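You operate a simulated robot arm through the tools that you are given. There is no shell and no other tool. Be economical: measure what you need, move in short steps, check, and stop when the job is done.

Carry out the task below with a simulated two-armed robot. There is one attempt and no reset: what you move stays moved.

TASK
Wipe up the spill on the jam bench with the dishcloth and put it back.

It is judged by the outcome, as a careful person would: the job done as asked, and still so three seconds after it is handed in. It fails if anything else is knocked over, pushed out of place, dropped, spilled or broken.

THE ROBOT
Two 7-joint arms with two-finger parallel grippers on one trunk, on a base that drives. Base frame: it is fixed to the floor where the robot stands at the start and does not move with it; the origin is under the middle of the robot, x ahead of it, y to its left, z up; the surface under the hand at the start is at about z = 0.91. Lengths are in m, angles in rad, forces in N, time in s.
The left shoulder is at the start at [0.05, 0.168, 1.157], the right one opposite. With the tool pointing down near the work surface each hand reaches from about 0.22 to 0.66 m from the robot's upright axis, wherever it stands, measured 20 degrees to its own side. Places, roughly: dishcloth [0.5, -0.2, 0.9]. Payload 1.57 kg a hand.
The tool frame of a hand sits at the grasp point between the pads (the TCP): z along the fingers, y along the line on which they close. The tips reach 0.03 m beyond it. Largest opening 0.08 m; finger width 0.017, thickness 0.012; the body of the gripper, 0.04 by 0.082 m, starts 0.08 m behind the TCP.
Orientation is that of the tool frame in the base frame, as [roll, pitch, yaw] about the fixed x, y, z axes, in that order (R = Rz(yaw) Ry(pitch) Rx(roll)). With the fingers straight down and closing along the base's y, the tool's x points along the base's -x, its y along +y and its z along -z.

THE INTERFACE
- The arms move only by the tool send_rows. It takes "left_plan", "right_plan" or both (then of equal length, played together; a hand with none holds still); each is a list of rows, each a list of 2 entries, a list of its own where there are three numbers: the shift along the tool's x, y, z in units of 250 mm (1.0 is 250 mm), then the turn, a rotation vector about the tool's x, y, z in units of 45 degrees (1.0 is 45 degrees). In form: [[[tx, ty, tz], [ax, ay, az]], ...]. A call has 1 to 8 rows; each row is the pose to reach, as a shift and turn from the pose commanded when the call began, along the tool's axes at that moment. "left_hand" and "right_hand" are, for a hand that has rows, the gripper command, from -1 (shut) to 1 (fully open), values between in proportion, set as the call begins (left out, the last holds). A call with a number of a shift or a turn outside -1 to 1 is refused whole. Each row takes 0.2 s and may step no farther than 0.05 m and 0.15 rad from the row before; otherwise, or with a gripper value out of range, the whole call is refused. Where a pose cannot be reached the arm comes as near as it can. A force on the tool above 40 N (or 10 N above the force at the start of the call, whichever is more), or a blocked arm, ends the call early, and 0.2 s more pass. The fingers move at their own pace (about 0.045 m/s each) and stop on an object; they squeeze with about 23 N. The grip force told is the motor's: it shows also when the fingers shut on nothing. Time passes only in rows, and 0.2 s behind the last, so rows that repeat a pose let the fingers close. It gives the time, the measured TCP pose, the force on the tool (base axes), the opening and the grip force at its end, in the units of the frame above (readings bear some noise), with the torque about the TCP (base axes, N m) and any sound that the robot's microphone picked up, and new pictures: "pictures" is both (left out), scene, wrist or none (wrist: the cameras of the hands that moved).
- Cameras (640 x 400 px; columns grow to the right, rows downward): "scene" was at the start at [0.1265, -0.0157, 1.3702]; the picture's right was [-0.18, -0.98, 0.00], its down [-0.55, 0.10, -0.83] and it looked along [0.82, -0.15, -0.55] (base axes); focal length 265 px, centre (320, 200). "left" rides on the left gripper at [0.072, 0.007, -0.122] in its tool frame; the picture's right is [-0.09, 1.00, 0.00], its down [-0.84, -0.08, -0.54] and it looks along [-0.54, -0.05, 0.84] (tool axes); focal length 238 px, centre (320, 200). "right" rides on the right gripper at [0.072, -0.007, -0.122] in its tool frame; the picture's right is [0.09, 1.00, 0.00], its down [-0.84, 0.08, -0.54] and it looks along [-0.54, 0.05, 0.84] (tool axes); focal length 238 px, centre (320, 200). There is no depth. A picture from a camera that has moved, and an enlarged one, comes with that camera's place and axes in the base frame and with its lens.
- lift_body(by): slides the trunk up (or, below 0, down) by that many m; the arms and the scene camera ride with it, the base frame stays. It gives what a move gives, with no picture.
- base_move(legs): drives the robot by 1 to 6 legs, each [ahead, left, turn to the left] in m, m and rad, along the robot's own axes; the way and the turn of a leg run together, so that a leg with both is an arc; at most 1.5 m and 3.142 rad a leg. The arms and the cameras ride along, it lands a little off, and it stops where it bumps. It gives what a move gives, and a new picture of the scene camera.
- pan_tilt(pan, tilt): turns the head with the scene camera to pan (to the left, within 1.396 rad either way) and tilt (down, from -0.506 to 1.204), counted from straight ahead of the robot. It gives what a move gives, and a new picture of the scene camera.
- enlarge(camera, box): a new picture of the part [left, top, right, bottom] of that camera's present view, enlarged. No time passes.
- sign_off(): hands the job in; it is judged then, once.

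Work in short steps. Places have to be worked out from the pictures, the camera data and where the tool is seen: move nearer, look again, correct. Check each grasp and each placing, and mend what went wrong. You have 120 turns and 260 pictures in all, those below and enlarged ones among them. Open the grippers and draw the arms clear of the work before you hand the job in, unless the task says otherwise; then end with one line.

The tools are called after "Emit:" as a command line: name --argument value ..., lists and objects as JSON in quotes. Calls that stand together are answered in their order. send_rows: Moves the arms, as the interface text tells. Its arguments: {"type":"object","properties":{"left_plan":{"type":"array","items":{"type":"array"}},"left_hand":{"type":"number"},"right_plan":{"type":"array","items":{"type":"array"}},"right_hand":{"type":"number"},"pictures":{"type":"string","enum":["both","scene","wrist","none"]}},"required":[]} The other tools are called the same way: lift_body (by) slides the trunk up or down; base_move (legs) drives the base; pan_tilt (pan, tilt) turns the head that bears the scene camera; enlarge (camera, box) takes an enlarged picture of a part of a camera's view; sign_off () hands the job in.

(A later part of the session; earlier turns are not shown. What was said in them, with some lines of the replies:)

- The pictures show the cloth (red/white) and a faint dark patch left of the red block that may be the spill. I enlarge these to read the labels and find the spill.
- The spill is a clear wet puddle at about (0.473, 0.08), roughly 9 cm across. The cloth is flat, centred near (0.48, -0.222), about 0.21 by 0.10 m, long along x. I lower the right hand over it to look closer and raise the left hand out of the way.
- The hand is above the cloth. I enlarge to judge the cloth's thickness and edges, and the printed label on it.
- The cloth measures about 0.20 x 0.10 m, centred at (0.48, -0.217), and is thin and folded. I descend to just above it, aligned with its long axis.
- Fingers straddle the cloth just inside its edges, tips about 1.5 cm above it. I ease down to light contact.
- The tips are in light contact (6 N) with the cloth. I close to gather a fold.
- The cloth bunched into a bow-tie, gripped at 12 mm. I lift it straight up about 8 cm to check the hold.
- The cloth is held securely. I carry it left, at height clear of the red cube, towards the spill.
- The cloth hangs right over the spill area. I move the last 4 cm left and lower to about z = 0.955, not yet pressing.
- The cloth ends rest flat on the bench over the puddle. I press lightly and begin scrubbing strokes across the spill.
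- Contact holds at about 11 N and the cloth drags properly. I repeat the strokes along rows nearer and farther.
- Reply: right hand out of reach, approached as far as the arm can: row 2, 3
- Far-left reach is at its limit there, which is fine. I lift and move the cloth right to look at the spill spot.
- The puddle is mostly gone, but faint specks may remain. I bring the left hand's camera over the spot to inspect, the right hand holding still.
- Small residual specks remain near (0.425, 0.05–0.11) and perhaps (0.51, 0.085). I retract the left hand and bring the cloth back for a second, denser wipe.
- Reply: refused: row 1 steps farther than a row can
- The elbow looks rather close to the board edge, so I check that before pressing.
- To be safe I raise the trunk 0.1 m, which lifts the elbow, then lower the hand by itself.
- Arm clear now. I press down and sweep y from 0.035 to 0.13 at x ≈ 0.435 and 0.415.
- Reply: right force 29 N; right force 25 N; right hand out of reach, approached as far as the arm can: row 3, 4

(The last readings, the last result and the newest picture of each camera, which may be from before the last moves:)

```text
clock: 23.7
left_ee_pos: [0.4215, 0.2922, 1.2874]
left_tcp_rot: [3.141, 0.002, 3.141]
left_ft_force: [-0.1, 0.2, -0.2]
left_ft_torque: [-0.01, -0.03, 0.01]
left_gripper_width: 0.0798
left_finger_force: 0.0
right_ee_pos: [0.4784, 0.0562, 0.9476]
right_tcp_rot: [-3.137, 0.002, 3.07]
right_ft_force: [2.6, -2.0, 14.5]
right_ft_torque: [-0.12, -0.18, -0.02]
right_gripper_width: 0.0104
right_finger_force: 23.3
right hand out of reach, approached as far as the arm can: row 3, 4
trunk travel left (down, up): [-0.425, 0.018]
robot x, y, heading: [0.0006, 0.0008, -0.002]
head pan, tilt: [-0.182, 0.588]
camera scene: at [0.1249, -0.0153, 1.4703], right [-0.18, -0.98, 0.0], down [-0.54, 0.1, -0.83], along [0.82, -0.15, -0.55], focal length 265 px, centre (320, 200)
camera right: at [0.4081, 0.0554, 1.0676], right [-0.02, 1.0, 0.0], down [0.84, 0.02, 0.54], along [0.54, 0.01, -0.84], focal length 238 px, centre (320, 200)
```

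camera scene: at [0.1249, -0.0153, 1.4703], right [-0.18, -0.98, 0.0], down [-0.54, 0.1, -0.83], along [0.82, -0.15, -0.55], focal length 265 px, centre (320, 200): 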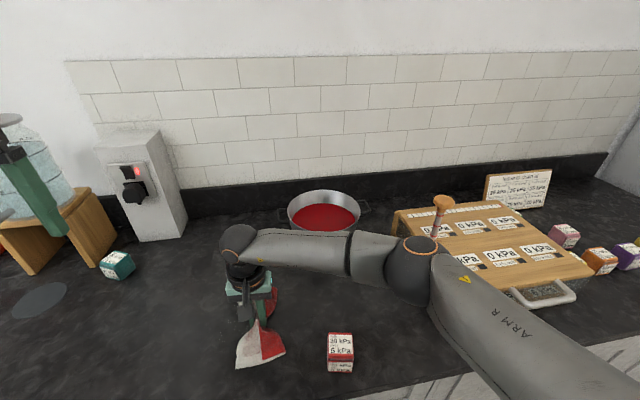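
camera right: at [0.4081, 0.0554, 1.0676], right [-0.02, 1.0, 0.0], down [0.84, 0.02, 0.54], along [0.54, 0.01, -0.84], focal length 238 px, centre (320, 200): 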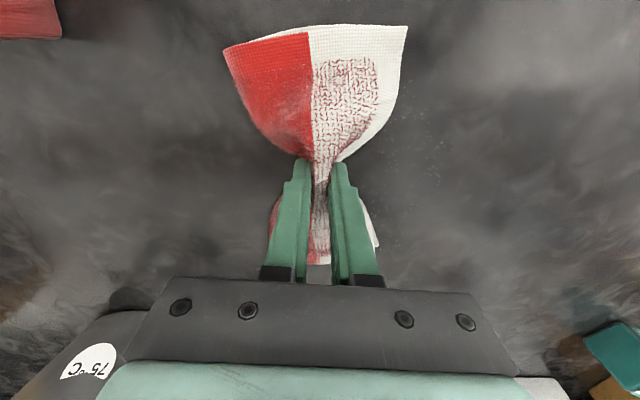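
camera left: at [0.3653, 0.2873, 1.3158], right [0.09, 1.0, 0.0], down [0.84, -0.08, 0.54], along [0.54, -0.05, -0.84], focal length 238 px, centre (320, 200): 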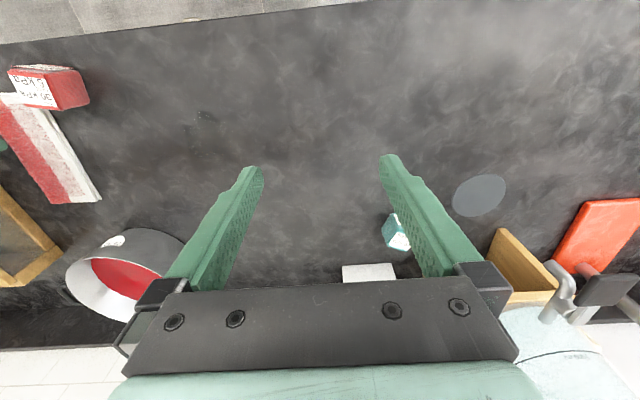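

Second wipe done with firmer contact. I lift the cloth away and inspect with the left camera again.

Emit:
send_rows --right_plan '[[[0, 0, -0.15], [0, 0, 0]], [[0, 0, -0.33], [0, 0, 0]], [[0, -0.1, -0.48], [0, 0, 0]], [[-0.02, -0.26, -0.48], [0, 0, 0]], [[-0.02, -0.42, -0.48], [0, 0, 0]], [[-0.02, -0.58, -0.48], [0, 0, 0]], [[-0.02, -0.58, -0.48], [0, 0, 0]]]' --left_plan '[[[0, 0, 0.1], [0, 0, 0]], [[0, 0, 0.25], [0, 0, 0]], [[0, 0, 0.4], [0, 0, 0]], [[0, -0.15, 0.53], [0, 0, 0]], [[0, -0.3, 0.66], [0, 0, 0]], [[0, -0.45, 0.79], [0, 0, 0]], [[0, -0.6, 0.9], [0, 0, 0]]]' --pictures "scene"

Emit:
enlarge --camera "left" --box '[160, 20, 440, 195]'

Emit:
enlarge --camera "scene" --box '[200, 280, 320, 370]'

```text
clock: 25.3
left_ee_pos: [0.4234, 0.142, 1.0623]
left_tcp_rot: [-3.14, 0.0, -3.139]
left_ft_force: [0.3, -0.3, -0.1]
left_ft_torque: [-0.02, 0.01, -0.04]
left_gripper_width: 0.0798
left_finger_force: 0.1
right_ee_pos: [0.4756, -0.0866, 1.0656]
right_tcp_rot: [-3.141, 0.001, 3.071]
right_ft_force: [0.7, 0.8, -0.2]
right_ft_torque: [0.0, 0.03, -0.01]
right_gripper_width: 0.0102
right_finger_force: 22.5
trunk travel left (down, up): [-0.425, 0.018]
robot x, y, heading: [-0.0024, -0.0007, -0.003]
head pan, tilt: [-0.182, 0.588]
camera scene: at [0.1269, -0.0157, 1.4702], right [-0.18, -0.98, 0.0], down [-0.55, 0.1, -0.83], along [0.82, -0.15, -0.56], focal length 265 px, centre (320, 200)
```

scene: 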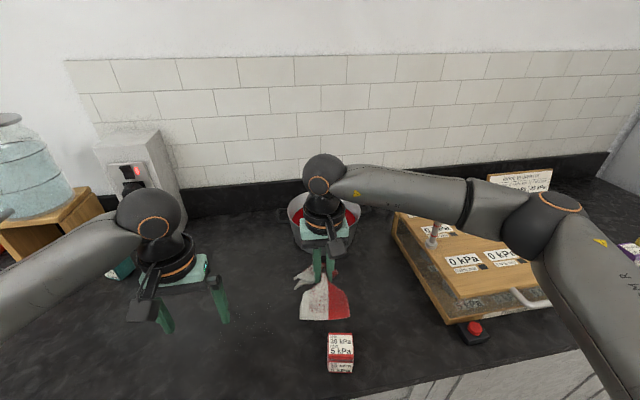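

```text
2.29 times, centred on (300, 108) of left
camera zoom: at [0.351, 0.1494, 1.1841], right [0.09, 1.0, 0.0], down [0.84, -0.07, 0.54], along [0.54, -0.05, -0.84], focal length 545 px, centre (366, 411)
```

zoom: 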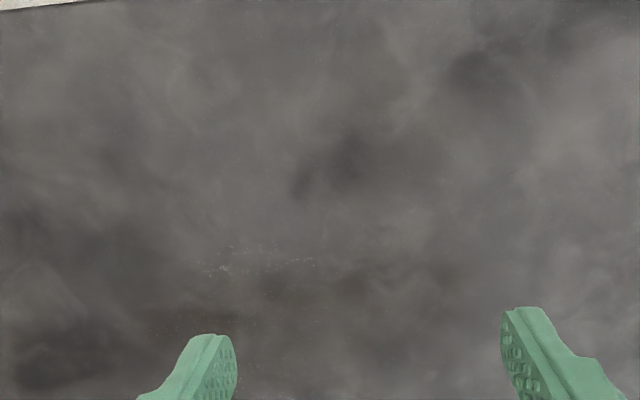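

```text
4.44 times, centred on (260, 325) of scene
camera zoom: at [0.1269, -0.0157, 1.4702], right [-0.18, -0.98, 0.0], down [-0.55, 0.1, -0.83], along [0.82, -0.15, -0.56], focal length 1179 px, centre (587, -356)
```

zoom: 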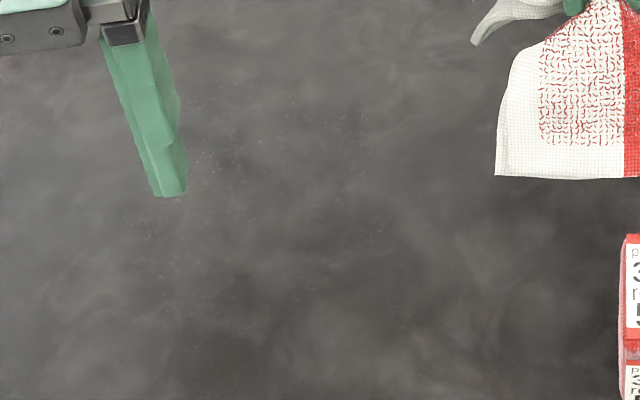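

Nearly clean; a few specks remain around (0.432, 0.065). I zoom harder to see whether it is wet residue or just the bench's sparkle.

Emit:
enlarge --camera "left" --box '[225, 105, 325, 168]'

Emit:
enlarge --camera "left" --box '[400, 60, 500, 123]'

Emit:
enlarge --camera "right" --box '[400, 40, 640, 190]'

```text
6.35 times, centred on (275, 136) of left
camera zoom: at [0.351, 0.1494, 1.1841], right [0.09, 1.0, 0.0], down [0.84, -0.07, 0.54], along [0.54, -0.05, -0.84], focal length 1513 px, centre (606, 603)
```

zoom: 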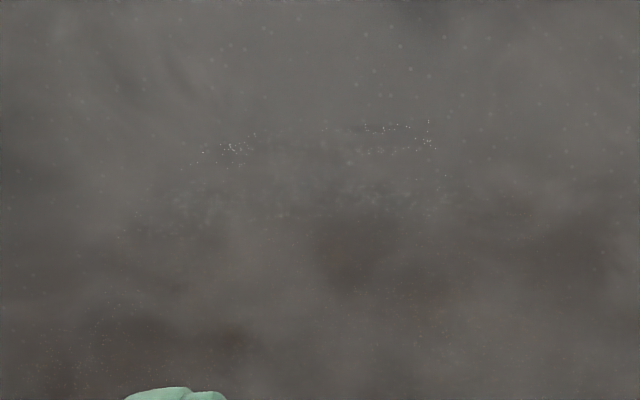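

```text
6.35 times, centred on (450, 92) of left
camera zoom: at [0.351, 0.1494, 1.1841], right [0.09, 1.0, 0.0], down [0.84, -0.07, 0.54], along [0.54, -0.05, -0.84], focal length 1513 px, centre (-505, 889)
```

zoom: 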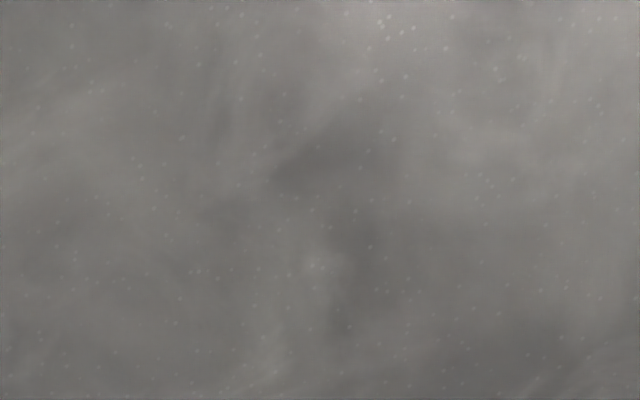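

```text
2.67 times, centred on (520, 115) of right
camera zoom: at [0.4038, -0.0883, 1.1869], right [-0.02, 1.0, 0.0], down [0.84, 0.02, 0.54], along [0.54, 0.01, -0.84], focal length 636 px, centre (-213, 427)
```

zoom: 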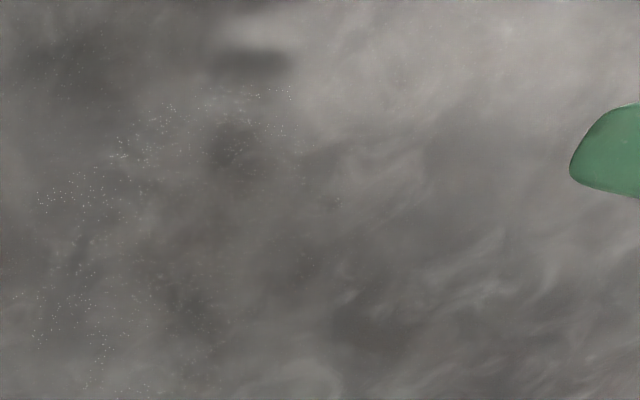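

A faint film of beads remains around the rim of the wiped area (x 0.43–0.53, y 0.02–0.10). I clear the left hand and do a third round with strokes along x.

Emit:
send_rows --left_plan '[[[0, 0.15, -0.08], [0, 0, 0]], [[0, 0.3, -0.18], [0, 0, 0]], [[0, 0.45, -0.28], [0, 0, 0]], [[0, 0.6, -0.38], [0, 0, 0]], [[0, 0.65, -0.45], [0, 0, 0]], [[0, 0.65, -0.45], [0, 0, 0]], [[0, 0.65, -0.45], [0, 0, 0]]]' --right_plan '[[[0.02, 0.0, 0], [0, 0, 0]], [[0.08, 0.14, 0], [0, 0, 0]], [[0.16, 0.28, 0.0], [0, 0, 0]], [[0.22, 0.36, 0.12], [0, 0, 0]], [[0.245, 0.36, 0.26], [0, 0, 0]], [[0.245, 0.36, 0.38], [0, 0, 0]], [[0.245, 0.36, 0.475], [0, 0, 0]]]' --pictures "none"

Emit:
send_rows --right_plan '[[[-0.15, 0, 0], [0, 0, 0]], [[-0.3, 0, 0], [0, 0, 0]], [[-0.44, 0, 0], [0, 0, 0]], [[-0.44, 0.08, 0], [0, 0, 0]], [[-0.3, 0.08, 0], [0, 0, 0]], [[-0.15, 0.08, 0], [0, 0, 0]], [[0, 0.08, 0], [0, 0, 0]], [[0, 0.16, 0], [0, 0, 0]]]' --pictures "none"

Emit:
send_rows --right_plan '[[[-0.15, 0, 0], [0, 0, 0]], [[-0.3, 0, 0], [0, 0, 0]], [[-0.44, 0, 0], [0, 0, 0]], [[-0.44, 0.08, 0], [0, 0, 0]], [[-0.3, 0.08, 0], [0, 0, 0]], [[-0.15, 0.08, 0], [0, 0, 0]], [[0, 0.08, 0], [0, 0, 0]], [[0, 0.16, 0], [0, 0, 0]]]' --pictures "none"

Emit:
send_rows --right_plan '[[[-0.15, 0, 0], [0, 0, 0]], [[-0.3, 0, 0], [0, 0, 0]], [[-0.4, 0, 0], [0, 0, 0]], [[-0.36, 0.08, 0], [0, 0, 0]], [[-0.22, 0.12, 0], [0, 0, 0]], [[-0.08, 0.12, 0], [0, 0, 0]], [[0, 0.12, 0], [0, 0, 0]], [[0, 0, 0], [0, 0, 0]]]' --pictures "both"

```text
clock: 26.9
left_ee_pos: [0.422, 0.3042, 1.1772]
left_tcp_rot: [3.14, 0.0, -3.139]
left_ft_force: [-0.3, -0.6, -0.4]
left_ft_torque: [-0.01, -0.02, -0.03]
left_gripper_width: 0.08
left_finger_force: 0.0
right_ee_pos: [0.4197, 0.008, 0.9495]
right_tcp_rot: [3.138, 0.001, 3.072]
right_ft_force: [-0.7, 0.6, 7.0]
right_ft_torque: [-0.03, 0.0, 0.02]
right_gripper_width: 0.0103
right_finger_force: 23.1
trunk travel left (down, up): [-0.425, 0.018]
robot x, y, heading: [-0.0012, 0.0012, 0.003]
head pan, tilt: [-0.182, 0.588]
```

```text
clock: 28.7
left_ee_pos: [0.4211, 0.3034, 1.1753]
left_tcp_rot: [3.141, 0.002, 3.141]
left_ft_force: [0.6, -1.0, -0.7]
left_ft_torque: [-0.02, 0.01, 0.03]
left_gripper_width: 0.08
left_finger_force: 0.0
right_ee_pos: [0.4239, 0.049, 0.9461]
right_tcp_rot: [-3.14, -0.001, 3.072]
right_ft_force: [-1.1, -5.1, 19.2]
right_ft_torque: [-0.24, -0.04, 0.02]
right_gripper_width: 0.0103
right_finger_force: 23.6
trunk travel left (down, up): [-0.425, 0.018]
robot x, y, heading: [-0.0006, -0.0036, -0.002]
head pan, tilt: [-0.182, 0.588]
```

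```text
clock: 30.5
left_ee_pos: [0.4211, 0.3035, 1.1759]
left_tcp_rot: [-3.141, 0.001, -3.14]
left_ft_force: [-0.7, 0.0, -0.5]
left_ft_torque: [-0.03, -0.03, -0.01]
left_gripper_width: 0.08
left_finger_force: 0.1
right_ee_pos: [0.4248, 0.0871, 0.9469]
right_tcp_rot: [-3.138, 0.001, 3.069]
right_ft_force: [-1.0, -7.1, 24.3]
right_ft_torque: [-0.23, -0.01, -0.02]
right_gripper_width: 0.0105
right_finger_force: 23.2
trunk travel left (down, up): [-0.425, 0.018]
robot x, y, heading: [-0.0014, -0.0005, -0.001]
head pan, tilt: [-0.182, 0.588]
```

```text
clock: 32.3
left_ee_pos: [0.4222, 0.3027, 1.1758]
left_tcp_rot: [-3.14, 0.001, -3.139]
left_ft_force: [0.5, 0.4, 0.0]
left_ft_torque: [0.02, 0.01, -0.03]
left_gripper_width: 0.08
left_finger_force: 0.1
right_ee_pos: [0.4256, 0.0875, 0.9466]
right_tcp_rot: [3.137, -0.001, 3.072]
right_ft_force: [-1.1, 2.0, 12.0]
right_ft_torque: [0.1, -0.03, 0.01]
right_gripper_width: 0.0106
right_finger_force: 23.3
right hand out of reach, approached as far as the arm can: row 4
trunk travel left (down, up): [-0.425, 0.018]
robot x, y, heading: [-0.0024, -0.0005, -0.004]
head pan, tilt: [-0.182, 0.588]
camera scene: at [0.1257, -0.0167, 1.4702], right [-0.18, -0.98, 0.0], down [-0.55, 0.1, -0.83], along [0.82, -0.15, -0.55], focal length 265 px, centre (320, 200)
camera right: at [0.354, 0.086, 1.0684], right [-0.02, 1.0, 0.0], down [0.84, 0.02, 0.54], along [0.54, 0.01, -0.84], focal length 238 px, centre (320, 200)
```

scene: 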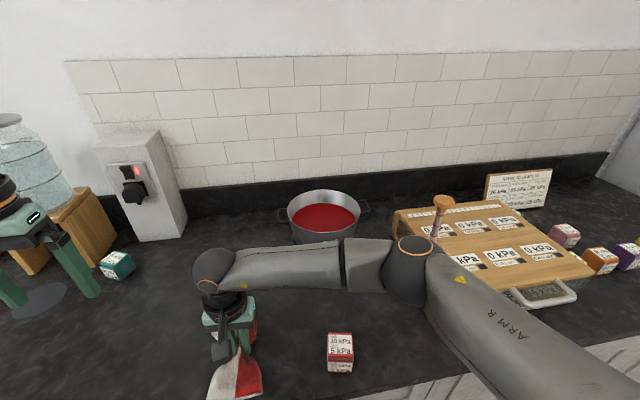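
right: 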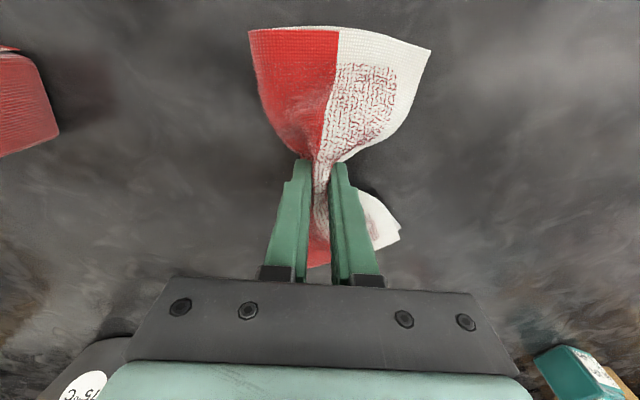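

Bench looks clean now. I lift and move the cloth right, checking the spot again.

Emit:
send_rows --right_plan '[[[0, 0, -0.15], [0, 0, 0]], [[-0.05, 0, -0.33], [0, 0, 0]], [[-0.14, -0.1, -0.46], [0, 0, 0]], [[-0.2, -0.25, -0.48], [0, 0, 0]], [[-0.248, -0.41, -0.48], [0, 0, 0]], [[-0.248, -0.57, -0.48], [0, 0, 0]], [[-0.248, -0.684, -0.48], [0, 0, 0]]]' --pictures "scene"

Emit:
enlarge --camera "right" --box '[400, 40, 640, 190]'

Emit:
enlarge --camera "left" --box '[60, 40, 260, 165]'

Emit:
enlarge --camera "scene" --box '[180, 280, 320, 370]'

```text
clock: 33.9
left_ee_pos: [0.4229, 0.304, 1.1746]
left_tcp_rot: [-3.141, 0.0, 3.14]
left_ft_force: [0.9, 0.7, 0.4]
left_ft_torque: [0.02, -0.02, 0.0]
left_gripper_width: 0.0799
left_finger_force: 0.1
right_ee_pos: [0.4758, -0.0866, 1.0678]
right_tcp_rot: [3.14, 0.001, 3.072]
right_ft_force: [0.4, -0.1, -1.5]
right_ft_torque: [-0.01, 0.0, 0.0]
right_gripper_width: 0.0103
right_finger_force: 22.8
trunk travel left (down, up): [-0.425, 0.018]
robot x, y, heading: [-0.0018, -0.0022, -0.001]
head pan, tilt: [-0.182, 0.588]
camera scene: at [0.1264, -0.0162, 1.4702], right [-0.18, -0.98, 0.0], down [-0.55, 0.1, -0.83], along [0.82, -0.15, -0.55], focal length 265 px, centre (320, 200)
```

scene: 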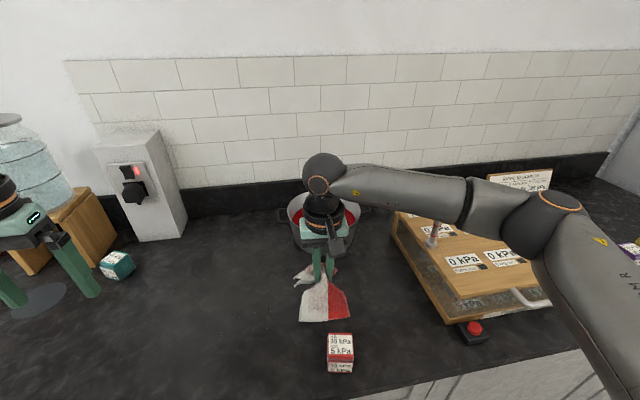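

```text
2.67 times, centred on (520, 115) of right
camera zoom: at [0.4042, -0.0884, 1.1879], right [-0.02, 1.0, 0.0], down [0.84, 0.02, 0.54], along [0.54, 0.01, -0.84], focal length 636 px, centre (-213, 427)
```

zoom: 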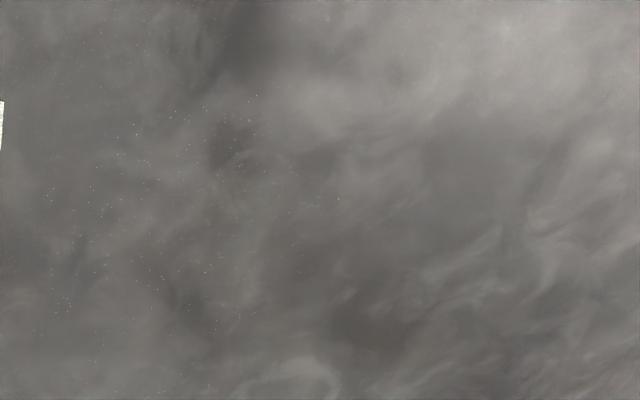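

```text
3.20 times, centred on (160, 102) of left
camera zoom: at [0.3512, 0.3103, 1.2968], right [0.09, 1.0, 0.0], down [0.84, -0.08, 0.54], along [0.54, -0.05, -0.84], focal length 763 px, centre (832, 512)
```

zoom: 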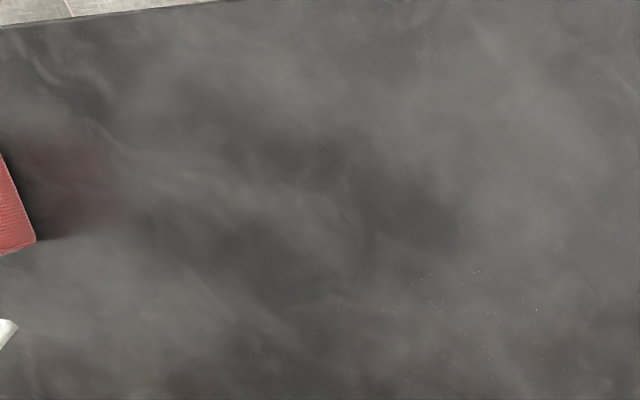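

```text
4.44 times, centred on (250, 325) of scene
camera zoom: at [0.1264, -0.0162, 1.4702], right [-0.18, -0.98, 0.0], down [-0.55, 0.1, -0.83], along [0.82, -0.15, -0.55], focal length 1179 px, centre (631, -356)
```

zoom: 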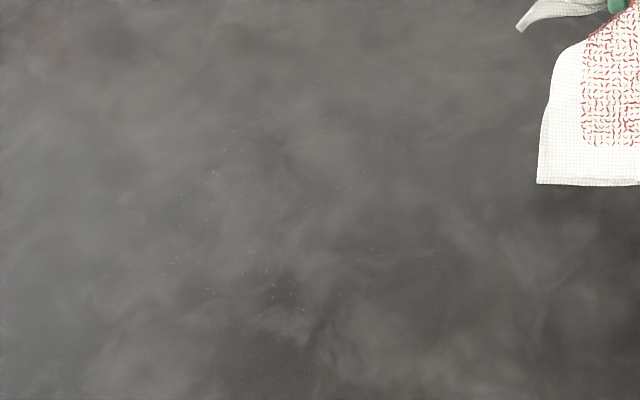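

Only a sparse sparkle is left, a few dots around (0.455, 0.12). One more pass, covering further left, to be thorough.

Emit:
send_rows --right_plan '[[[0.02, 0.1, 0], [0, 0, 0]], [[0.08, 0.26, 0], [0, 0, 0]], [[0.16, 0.4, 0.0], [0, 0, 0]], [[0.22, 0.5, 0.12], [0, 0, 0]], [[0.255, 0.5, 0.26], [0, 0, 0]], [[0.255, 0.5, 0.38], [0, 0, 0]], [[0.255, 0.5, 0.487], [0, 0, 0]]]' --pictures "none"

Emit:
send_rows --right_plan '[[[0, 0.16, 0], [0, 0, 0]], [[0, 0.32, 0], [0, 0, 0]], [[0, 0.42, 0], [0, 0, 0]], [[-0.06, 0.42, 0], [0, 0, 0]], [[-0.06, 0.26, 0], [0, 0, 0]], [[-0.06, 0.1, 0], [0, 0, 0]], [[-0.06, 0, 0], [0, 0, 0]], [[-0.12, 0, 0], [0, 0, 0]]]' --pictures "none"

Emit:
send_rows --right_plan '[[[0, 0.16, 0], [0, 0, 0]], [[0, 0.32, 0], [0, 0, 0]], [[0, 0.42, 0], [0, 0, 0]], [[-0.06, 0.4, 0], [0, 0, 0]], [[-0.06, 0.26, 0], [0, 0, 0]], [[-0.06, 0.1, 0], [0, 0, 0]], [[-0.06, 0, 0], [0, 0, 0]], [[-0.12, 0, 0], [0, 0, 0]]]' --pictures "none"

Emit:
send_rows --right_plan '[[[0, 0.16, 0], [0, 0, 0]], [[0, 0.32, 0], [0, 0, 0]], [[-0.06, 0.28, 0], [0, 0, 0]], [[-0.06, 0.14, 0], [0, 0, 0]], [[-0.06, 0, 0], [0, 0, 0]], [[-0.13, 0, 0], [0, 0, 0]], [[-0.13, 0.14, 0], [0, 0, 0]], [[-0.13, 0.24, 0], [0, 0, 0]]]' --pictures "both"

```text
clock: 35.5
left_ee_pos: [0.4227, 0.3031, 1.1766]
left_tcp_rot: [-3.141, 0.003, -3.141]
left_ft_force: [0.1, -0.5, -0.6]
left_ft_torque: [0.0, -0.03, 0.02]
left_gripper_width: 0.08
left_finger_force: 0.1
right_ee_pos: [0.4213, 0.0425, 0.9474]
right_tcp_rot: [3.137, 0.006, 3.072]
right_ft_force: [-1.8, -1.0, 13.6]
right_ft_torque: [-0.01, 0.0, -0.03]
right_gripper_width: 0.0104
right_finger_force: 22.7
trunk travel left (down, up): [-0.425, 0.018]
robot x, y, heading: [-0.0015, -0.0001, 0.0]
head pan, tilt: [-0.182, 0.588]
```

```text
clock: 37.3
left_ee_pos: [0.4218, 0.3044, 1.1759]
left_tcp_rot: [-3.141, 0.003, 3.14]
left_ft_force: [0.1, -0.5, 0.1]
left_ft_torque: [0.02, -0.02, 0.02]
left_gripper_width: 0.08
left_finger_force: 0.0
right_ee_pos: [0.449, 0.0393, 0.9475]
right_tcp_rot: [-3.14, -0.001, 3.074]
right_ft_force: [-7.8, -1.1, 24.0]
right_ft_torque: [-0.02, 0.17, 0.0]
right_gripper_width: 0.0101
right_finger_force: 23.4
trunk travel left (down, up): [-0.425, 0.018]
robot x, y, heading: [-0.0014, 0.0005, 0.003]
head pan, tilt: [-0.182, 0.588]
```

```text
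clock: 39.1
left_ee_pos: [0.4194, 0.3041, 1.1759]
left_tcp_rot: [-3.141, 0.001, -3.141]
left_ft_force: [-0.2, 0.3, -0.1]
left_ft_torque: [-0.01, 0.02, 0.02]
left_gripper_width: 0.0801
left_finger_force: 0.1
right_ee_pos: [0.4796, 0.0385, 0.9461]
right_tcp_rot: [3.141, 0.004, 3.072]
right_ft_force: [-7.6, 0.2, 27.8]
right_ft_torque: [0.02, 0.19, 0.04]
right_gripper_width: 0.0104
right_finger_force: 22.8
right hand out of reach, approached as far as the arm can: row 3, 4
trunk travel left (down, up): [-0.425, 0.018]
robot x, y, heading: [0.0, 0.0022, -0.003]
head pan, tilt: [-0.182, 0.588]
```

```text
clock: 40.9
left_ee_pos: [0.4221, 0.3034, 1.1755]
left_tcp_rot: [-3.141, 0.001, -3.138]
left_ft_force: [-1.0, -0.5, 0.3]
left_ft_torque: [0.01, -0.02, 0.0]
left_gripper_width: 0.0802
left_finger_force: 0.1
right_ee_pos: [0.5161, 0.0916, 0.9462]
right_tcp_rot: [3.14, 0.004, 3.073]
right_ft_force: [1.3, -2.5, 19.1]
right_ft_torque: [-0.1, -0.1, -0.01]
right_gripper_width: 0.0105
right_finger_force: 22.6
right hand out of reach, approached as far as the arm can: row 8
trunk travel left (down, up): [-0.425, 0.018]
robot x, y, heading: [-0.0007, -0.0007, 0.004]
head pan, tilt: [-0.182, 0.588]
camera scene: at [0.1247, -0.0166, 1.4704], right [-0.18, -0.98, 0.0], down [-0.54, 0.1, -0.83], along [0.82, -0.15, -0.55], focal length 265 px, centre (320, 200)
camera right: at [0.444, 0.0895, 1.0673], right [-0.02, 1.0, 0.0], down [0.84, 0.02, 0.55], along [0.55, 0.01, -0.84], focal length 238 px, centre (320, 200)
```

scene: 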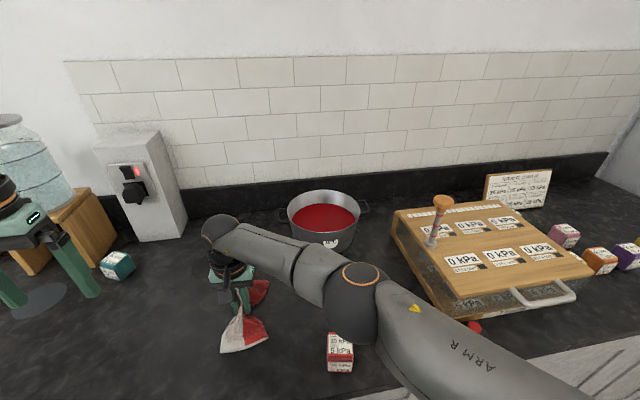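
right: 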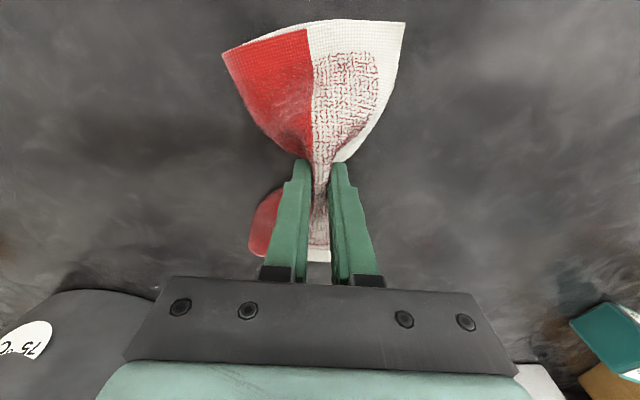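

Fourth pass done. I lift and move right again, and verify.

Emit:
send_rows --right_plan '[[[0, 0, -0.15], [0, 0, 0]], [[0.05, 0, -0.33], [0, 0, 0]], [[0.1, -0.1, -0.46], [0, 0, 0]], [[0.11, -0.25, -0.48], [0, 0, 0]], [[0.11, -0.41, -0.48], [0, 0, 0]], [[0.11, -0.57, -0.48], [0, 0, 0]], [[0.11, -0.72, -0.48], [0, 0, 0]]]' --pictures "scene"

Emit:
enlarge --camera "right" --box '[400, 40, 640, 190]'

Emit:
enlarge --camera "left" --box '[60, 40, 260, 165]'

```text
clock: 42.5
left_ee_pos: [0.4231, 0.3041, 1.1756]
left_tcp_rot: [-3.141, 0.001, -3.141]
left_ft_force: [-1.0, -0.2, -0.9]
left_ft_torque: [0.03, 0.01, 0.0]
left_gripper_width: 0.0802
left_finger_force: 0.1
right_ee_pos: [0.476, -0.0878, 1.0652]
right_tcp_rot: [3.141, 0.001, 3.071]
right_ft_force: [0.0, 0.3, -1.0]
right_ft_torque: [-0.02, -0.01, -0.02]
right_gripper_width: 0.0102
right_finger_force: 23.0
trunk travel left (down, up): [-0.425, 0.018]
robot x, y, heading: [-0.0025, -0.0003, 0.001]
head pan, tilt: [-0.182, 0.588]
camera scene: at [0.1264, -0.0165, 1.4702], right [-0.18, -0.98, 0.0], down [-0.55, 0.1, -0.83], along [0.82, -0.15, -0.55], focal length 265 px, centre (320, 200)
```

scene: 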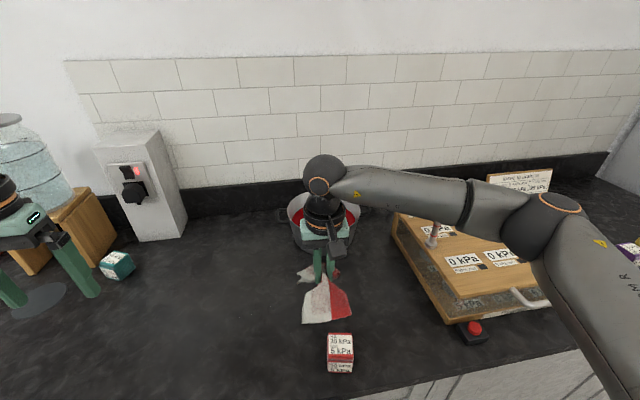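

```text
2.67 times, centred on (520, 115) of right
camera zoom: at [0.4036, -0.0896, 1.1858], right [-0.02, 1.0, 0.0], down [0.84, 0.02, 0.54], along [0.54, 0.01, -0.84], focal length 636 px, centre (-213, 427)
```

zoom: 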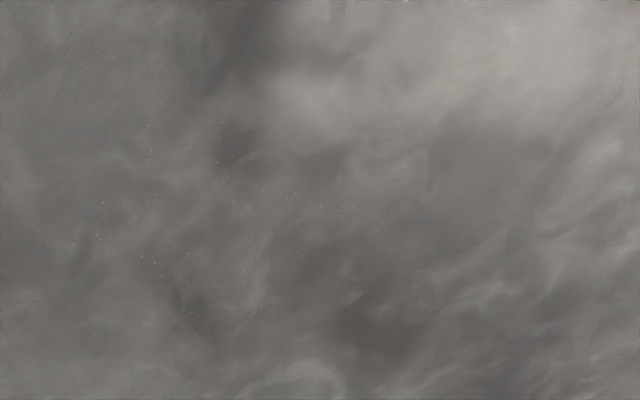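

```text
3.20 times, centred on (160, 102) of left
camera zoom: at [0.3511, 0.31, 1.2969], right [0.09, 1.0, 0.0], down [0.84, -0.08, 0.54], along [0.54, -0.05, -0.84], focal length 763 px, centre (832, 512)
```

zoom: 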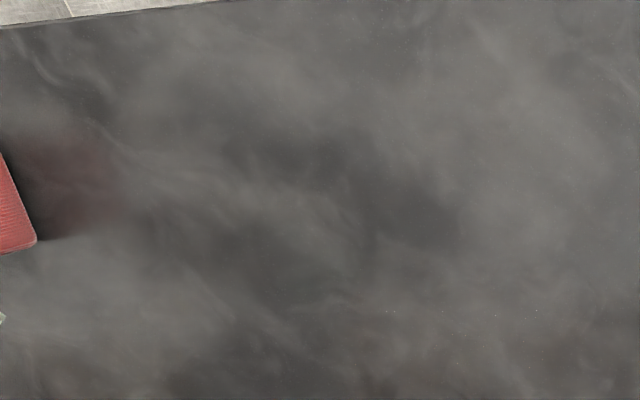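

The spot is clean. Now I take the cloth back to its original place, (0.481, -0.217), and lower it.

Emit:
send_rows --right_plan '[[[-0.02, -0.17, 0], [0, 0, 0]], [[-0.04, -0.34, 0], [0, 0, 0]], [[-0.056, -0.514, 0], [0, 0, 0]], [[-0.056, -0.514, 0.13], [0, 0, 0]], [[-0.056, -0.514, 0.27], [0, 0, 0]], [[-0.056, -0.514, 0.38], [0, 0, 0]], [[-0.056, -0.514, 0.45], [0, 0, 0]]]'

```text
clock: 44.1
left_ee_pos: [0.4239, 0.3037, 1.1761]
left_tcp_rot: [-3.14, 0.0, -3.141]
left_ft_force: [0.2, 1.1, -0.6]
left_ft_torque: [-0.03, -0.01, -0.03]
left_gripper_width: 0.08
left_finger_force: 0.1
right_ee_pos: [0.482, -0.2171, 0.9522]
right_tcp_rot: [3.138, 0.001, 3.071]
right_ft_force: [-0.7, 0.0, 1.7]
right_ft_torque: [0.01, 0.03, -0.01]
right_gripper_width: 0.0105
right_finger_force: 23.2
trunk travel left (down, up): [-0.425, 0.018]
robot x, y, heading: [0.0016, -0.0001, -0.006]
head pan, tilt: [-0.182, 0.588]
camera scene: at [0.1264, -0.0158, 1.4702], right [-0.18, -0.98, 0.0], down [-0.55, 0.1, -0.83], along [0.82, -0.15, -0.55], focal length 265 px, centre (320, 200)
camera right: at [0.41, -0.2182, 1.074], right [-0.02, 1.0, 0.0], down [0.84, 0.02, 0.54], along [0.54, 0.01, -0.84], focal length 238 px, centre (320, 200)
```

scene: 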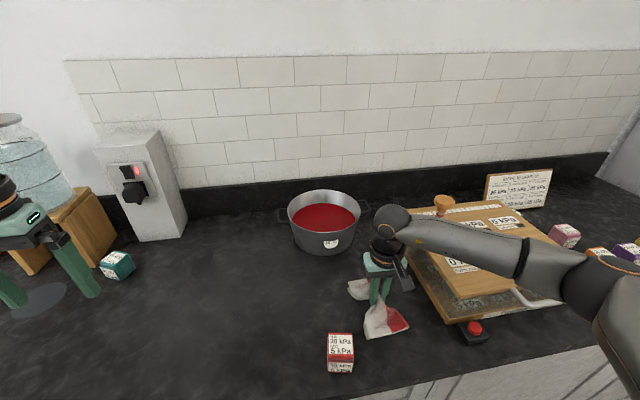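
right: 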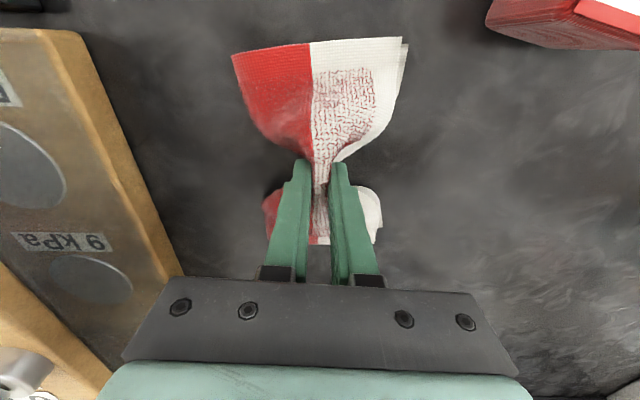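

Cloth is back over its place. I press lightly and open the fingers so that they spread the fold out.

Emit:
send_rows --right_plan '[[[0, 0, 0.02], [0, 0, 0]], [[0, 0, 0.02], [0, 0, 0]], [[0, 0, 0.02], [0, 0, 0]], [[0, 0, 0.02], [0, 0, 0]], [[0, 0, 0.02], [0, 0, 0]]]' --right_hand 1

```text
clock: 45.3
left_ee_pos: [0.4236, 0.3039, 1.1747]
left_tcp_rot: [3.141, -0.001, -3.14]
left_ft_force: [-0.1, -0.5, -0.1]
left_ft_torque: [0.03, 0.0, 0.02]
left_gripper_width: 0.0799
left_finger_force: 0.1
right_ee_pos: [0.482, -0.2148, 0.949]
right_tcp_rot: [3.14, 0.0, 3.07]
right_ft_force: [-0.3, 0.5, -0.2]
right_ft_torque: [-0.03, 0.01, 0.01]
right_gripper_width: 0.0799
right_finger_force: 0.1
trunk travel left (down, up): [-0.425, 0.018]
robot x, y, heading: [-0.0013, 0.0023, 0.004]
head pan, tilt: [-0.182, 0.588]
camera scene: at [0.1265, -0.0157, 1.4702], right [-0.18, -0.98, 0.0], down [-0.55, 0.1, -0.83], along [0.82, -0.15, -0.55], focal length 265 px, centre (320, 200)
camera right: at [0.4099, -0.2173, 1.0685], right [-0.02, 1.0, 0.0], down [0.84, 0.02, 0.54], along [0.54, 0.01, -0.84], focal length 238 px, centre (320, 200)
```

scene: 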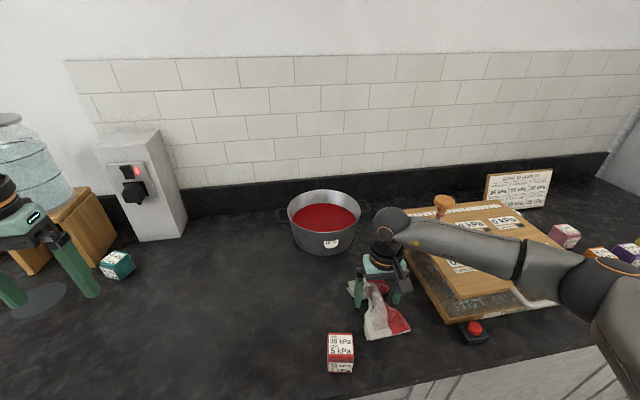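
right: 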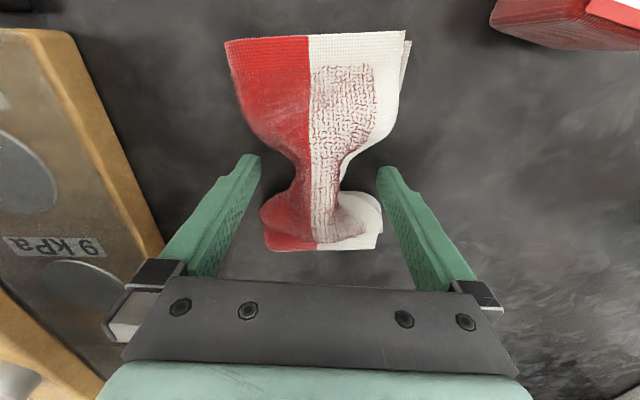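

The cloth is released in place and partly relaxed. I raise the hand straight up and look.

Emit:
send_rows --right_plan '[[[0, 0, -0.15], [0, 0, 0]], [[0, 0, -0.33], [0, 0, 0]], [[0, 0, -0.5], [0, 0, 0]], [[0.1, 0, -0.6], [0, 0, 0]], [[0.1, 0, -0.6], [0, 0, 0]]]'

Emit:
enlarge --camera "right" --box '[220, 40, 460, 260]'

```text
clock: 46.5
left_ee_pos: [0.4235, 0.3042, 1.1738]
left_tcp_rot: [3.141, 0.001, -3.138]
left_ft_force: [-0.3, 0.1, 0.0]
left_ft_torque: [0.01, -0.02, -0.01]
left_gripper_width: 0.0799
left_finger_force: 0.0
right_ee_pos: [0.4566, -0.2144, 1.0982]
right_tcp_rot: [3.141, -0.001, 3.073]
right_ft_force: [-0.7, 1.0, -0.1]
right_ft_torque: [-0.01, -0.01, 0.02]
right_gripper_width: 0.08
right_finger_force: 0.1
trunk travel left (down, up): [-0.425, 0.018]
robot x, y, heading: [-0.001, 0.0017, 0.004]
head pan, tilt: [-0.182, 0.588]
camera scene: at [0.1269, -0.0156, 1.4701], right [-0.18, -0.98, 0.0], down [-0.55, 0.1, -0.83], along [0.82, -0.15, -0.56], focal length 265 px, centre (320, 200)
camera right: at [0.3842, -0.2161, 1.2193], right [-0.02, 1.0, 0.0], down [0.84, 0.02, 0.54], along [0.54, 0.01, -0.84], focal length 238 px, centre (320, 200)
```

scene: 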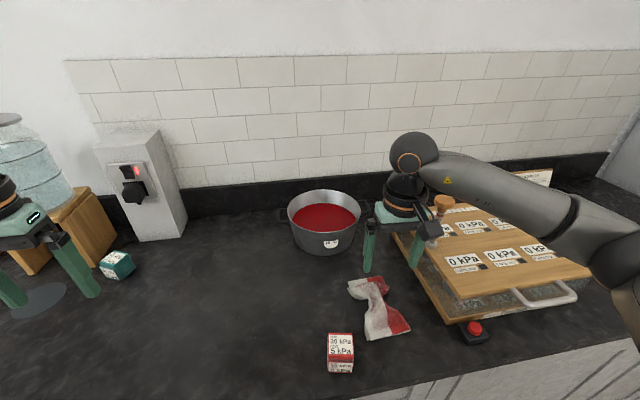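
right: 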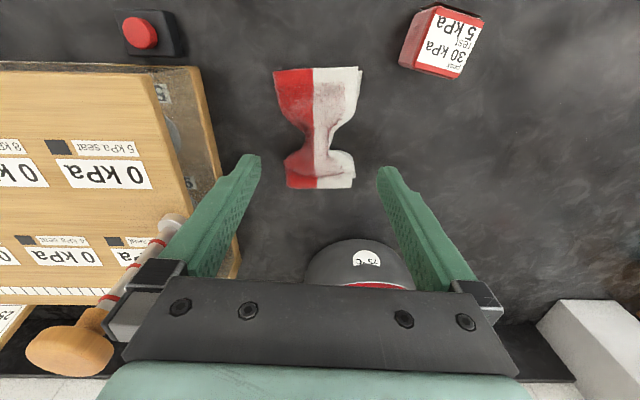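

```text
1.82 times, centred on (340, 150) of right
camera zoom: at [0.3842, -0.2161, 1.2193], right [-0.02, 1.0, 0.0], down [0.84, 0.02, 0.54], along [0.54, 0.01, -0.84], focal length 433 px, centre (284, 291)
```

zoom: 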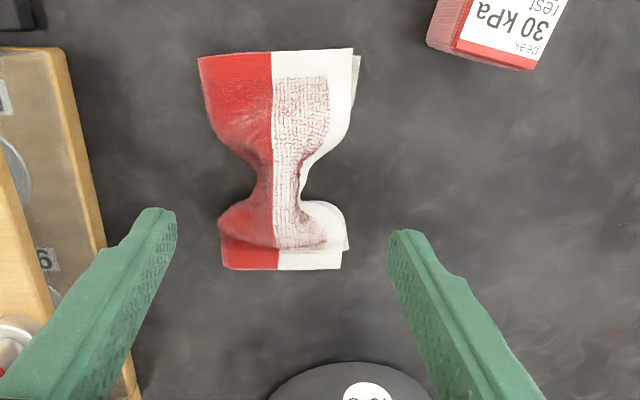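

The cloth sits at its original spot (centre about 0.481, -0.219) but is pinched at the waist. I try to tidy it: closed fingertips down on the waist, then open them to spread it.

Emit:
send_rows --right_plan '[[[-0.145, -0.006, 0.05], [0, 0, 0]], [[-0.145, -0.006, 0.1], [0, 0, 0]], [[-0.145, -0.006, 0.15], [0, 0, 0]], [[-0.145, -0.006, 0.25], [0, 0, 0]], [[-0.145, -0.006, 0.38], [0, 0, 0]], [[-0.145, -0.006, 0.48], [0, 0, 0]], [[-0.145, -0.006, 0.56], [0, 0, 0]]]' --right_hand -1 --pictures "wrist"

```text
clock: 48.1
left_ee_pos: [0.4223, 0.3025, 1.174]
left_tcp_rot: [-3.141, -0.001, -3.14]
left_ft_force: [-0.6, 0.7, -0.4]
left_ft_torque: [0.0, 0.0, -0.01]
left_gripper_width: 0.0799
left_finger_force: 0.0
right_ee_pos: [0.493, -0.2187, 0.958]
right_tcp_rot: [-3.14, 0.002, 3.073]
right_ft_force: [-0.1, -0.2, 0.2]
right_ft_torque: [-0.02, -0.01, 0.0]
right_gripper_width: 0.0002
right_finger_force: 21.1
trunk travel left (down, up): [-0.425, 0.018]
robot x, y, heading: [0.003, 0.002, -0.0]
head pan, tilt: [-0.182, 0.588]
camera right: at [0.4214, -0.2201, 1.0784], right [-0.02, 1.0, 0.0], down [0.84, 0.02, 0.54], along [0.54, 0.01, -0.84], focal length 238 px, centre (320, 200)
```

right: 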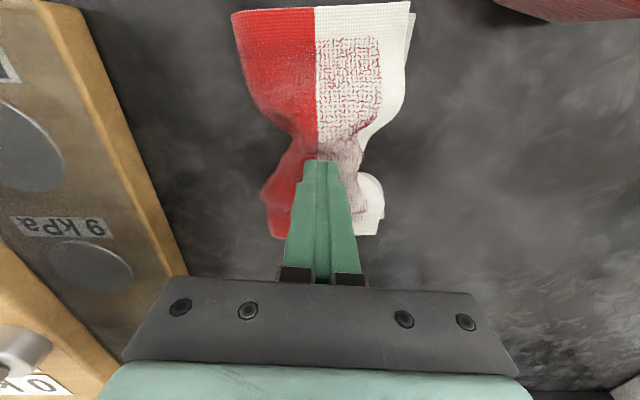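

Tips rest on the waist. I press a few mm more and open.

Emit:
send_rows --right_plan '[[[0, 0, 0.035], [0, 0, 0]]]' --pictures "none"

Emit:
send_rows --right_plan '[[[0, 0, 0.005], [0, 0, 0]], [[0, 0, 0.005], [0, 0, 0]], [[0, 0, 0.005], [0, 0, 0]], [[0, 0, 0.005], [0, 0, 0]], [[0, 0, 0.005], [0, 0, 0]]]' --right_hand 1 --pictures "wrist"

```text
clock: 48.5
left_ee_pos: [0.4234, 0.3036, 1.1751]
left_tcp_rot: [-3.141, 0.001, -3.139]
left_ft_force: [-0.3, -0.2, 0.4]
left_ft_torque: [0.02, 0.01, 0.02]
left_gripper_width: 0.0803
left_finger_force: 0.1
right_ee_pos: [0.492, -0.218, 0.9508]
right_tcp_rot: [3.14, 0.004, 3.072]
right_ft_force: [1.2, -1.0, 6.9]
right_ft_torque: [0.01, 0.0, -0.02]
right_gripper_width: 0.0001
right_finger_force: 21.4
trunk travel left (down, up): [-0.425, 0.018]
robot x, y, heading: [-0.0007, 0.0005, 0.001]
head pan, tilt: [-0.182, 0.588]
```

```text
clock: 49.7
left_ee_pos: [0.4219, 0.3045, 1.1749]
left_tcp_rot: [-3.14, 0.0, -3.14]
left_ft_force: [0.9, -0.6, 0.2]
left_ft_torque: [-0.01, -0.03, 0.02]
left_gripper_width: 0.0798
left_finger_force: 0.1
right_ee_pos: [0.4917, -0.2188, 0.9479]
right_tcp_rot: [3.141, 0.002, 3.073]
right_ft_force: [1.1, 4.6, 12.7]
right_ft_torque: [-0.44, 0.03, 0.01]
right_gripper_width: 0.0765
right_finger_force: 0.1
trunk travel left (down, up): [-0.425, 0.018]
robot x, y, heading: [-0.0009, -0.0025, 0.001]
head pan, tilt: [-0.182, 0.588]
camera right: at [0.4203, -0.2195, 1.0689], right [-0.02, 1.0, 0.0], down [0.84, 0.02, 0.54], along [0.54, 0.01, -0.84], focal length 238 px, centre (320, 200)
```

right: 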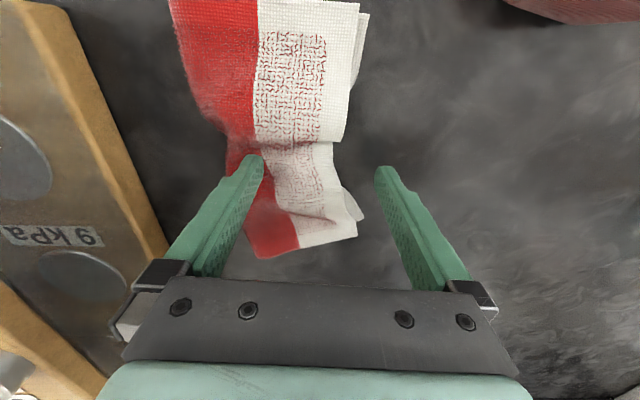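

The waist opened out but the cloth slid about 2.5 cm right. The right finger still presses on it, so I drag it back left 2.8 cm.

Emit:
send_rows --right_plan '[[[0, 0.03, 0.0], [0, 0, 0]], [[0, 0.06, 0.0], [0, 0, 0]], [[0, 0.09, 0.0], [0, 0, 0]], [[0, 0.12, 0], [0, 0, 0]]]' --pictures "none"

Emit:
send_rows --right_plan '[[[0, 0, -0.15], [0, 0, 0]], [[0, 0, -0.33], [0, 0, 0]], [[0, 0, -0.5], [0, 0, 0]], [[0.1, -0.1, -0.6], [0, 0, 0]], [[0.14, -0.1, -0.6], [0, 0, 0]]]'

```text
clock: 50.7
left_ee_pos: [0.4213, 0.3041, 1.175]
left_tcp_rot: [3.141, 0.001, -3.139]
left_ft_force: [-1.0, 0.3, 0.3]
left_ft_torque: [-0.02, -0.01, -0.01]
left_gripper_width: 0.08
left_finger_force: 0.1
right_ee_pos: [0.4961, -0.1878, 0.9478]
right_tcp_rot: [-3.141, 0.003, 3.072]
right_ft_force: [-0.8, -4.3, 15.5]
right_ft_torque: [-0.84, 0.09, 0.03]
right_gripper_width: 0.0801
right_finger_force: 0.1
trunk travel left (down, up): [-0.425, 0.018]
robot x, y, heading: [-0.0007, -0.0002, 0.001]
head pan, tilt: [-0.182, 0.588]
```

```text
clock: 51.9
left_ee_pos: [0.422, 0.3048, 1.1752]
left_tcp_rot: [-3.141, -0.001, -3.139]
left_ft_force: [0.1, 0.5, -1.2]
left_ft_torque: [-0.02, -0.06, -0.04]
left_gripper_width: 0.0799
left_finger_force: 0.0
right_ee_pos: [0.4584, -0.2107, 1.0966]
right_tcp_rot: [-3.141, 0.0, 3.071]
right_ft_force: [-1.1, 0.2, -0.4]
right_ft_torque: [0.01, -0.01, 0.02]
right_gripper_width: 0.0801
right_finger_force: 0.0
trunk travel left (down, up): [-0.425, 0.018]
robot x, y, heading: [-0.0018, 0.0004, 0.002]
head pan, tilt: [-0.182, 0.588]
camera scene: at [0.1268, -0.0152, 1.4701], right [-0.18, -0.98, 0.0], down [-0.55, 0.1, -0.83], along [0.82, -0.15, -0.56], focal length 265 px, centre (320, 200)
camera right: at [0.3873, -0.212, 1.2174], right [-0.02, 1.0, 0.0], down [0.84, 0.02, 0.54], along [0.54, 0.01, -0.84], focal length 238 px, centre (320, 200)
```

scene: 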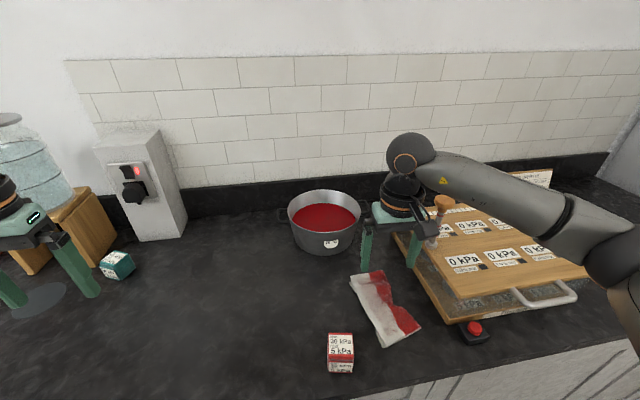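
right: 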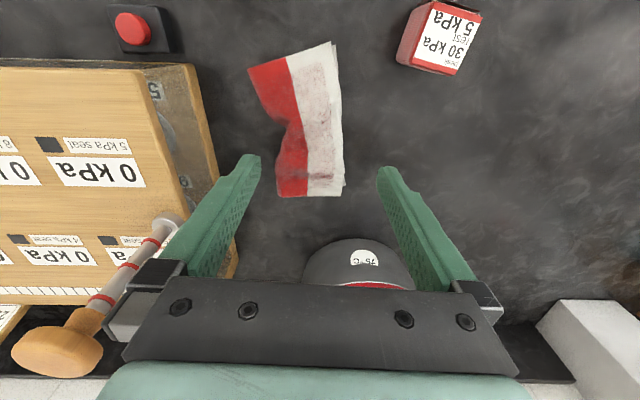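

The cloth now lies flat, centred near (0.465, -0.225), within about 2 cm of where it was, and nothing else has moved. I draw the right hand up and clear.

Emit:
send_rows --right_plan '[[[0, 0, -0.15], [0, 0, 0]], [[0.05, 0, -0.33], [0, 0, 0]], [[0.15, 0, -0.48], [0, 0, 0]], [[0.2, 0, -0.5], [0, 0, 0]], [[0.2, 0, -0.5], [0, 0, 0]]]' --pictures "scene"

Emit:
enlarge --camera "scene" --box '[180, 250, 440, 390]'

```text
clock: 53.1
left_ee_pos: [0.4217, 0.3039, 1.1746]
left_tcp_rot: [-3.141, 0.0, -3.139]
left_ft_force: [-0.5, 0.2, 0.6]
left_ft_torque: [0.0, -0.01, -0.02]
left_gripper_width: 0.0801
left_finger_force: 0.1
right_ee_pos: [0.4079, -0.2072, 1.2228]
right_tcp_rot: [-3.141, 0.0, 3.071]
right_ft_force: [-0.5, -0.7, 0.0]
right_ft_torque: [-0.02, -0.06, 0.03]
right_gripper_width: 0.0796
right_finger_force: 0.1
trunk travel left (down, up): [-0.425, 0.018]
robot x, y, heading: [0.0025, -0.001, -0.002]
head pan, tilt: [-0.182, 0.588]
camera scene: at [0.1264, -0.0156, 1.4702], right [-0.18, -0.98, 0.0], down [-0.55, 0.1, -0.83], along [0.82, -0.15, -0.55], focal length 265 px, centre (320, 200)
```

scene: 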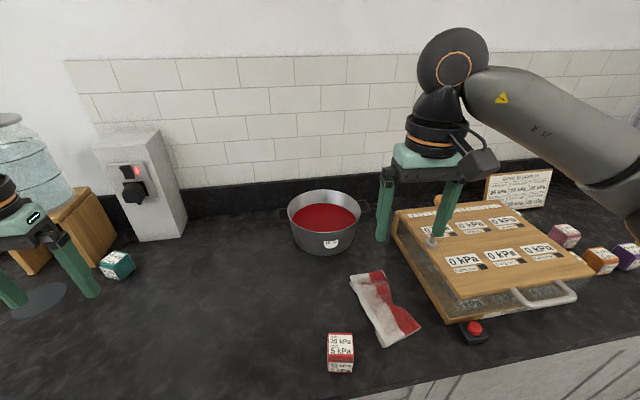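

```text
2.46 times, centred on (310, 320) of scene
camera zoom: at [0.1264, -0.0156, 1.4702], right [-0.18, -0.98, 0.0], down [-0.55, 0.1, -0.83], along [0.82, -0.15, -0.55], focal length 653 px, centre (345, -95)
```

zoom: 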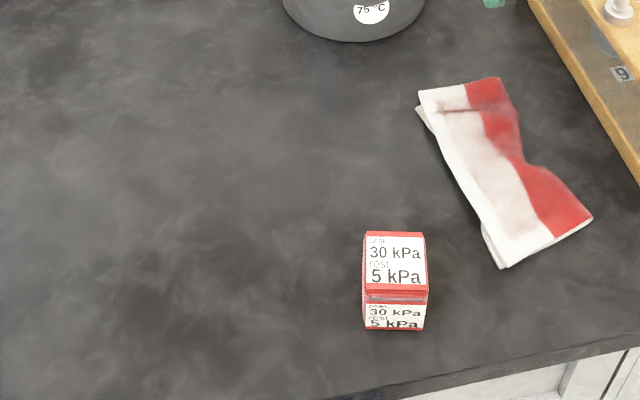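

The bench is clean, the cloth is back in its place, the grippers are open and the arms are clear. I hand in.

Emit:
sign_off

```text
The job is handed in.
```

I wiped up the spill and put the dishcloth back within about 2 cm of where it was; it lies slightly turned and a little creased, and nothing else was moved.
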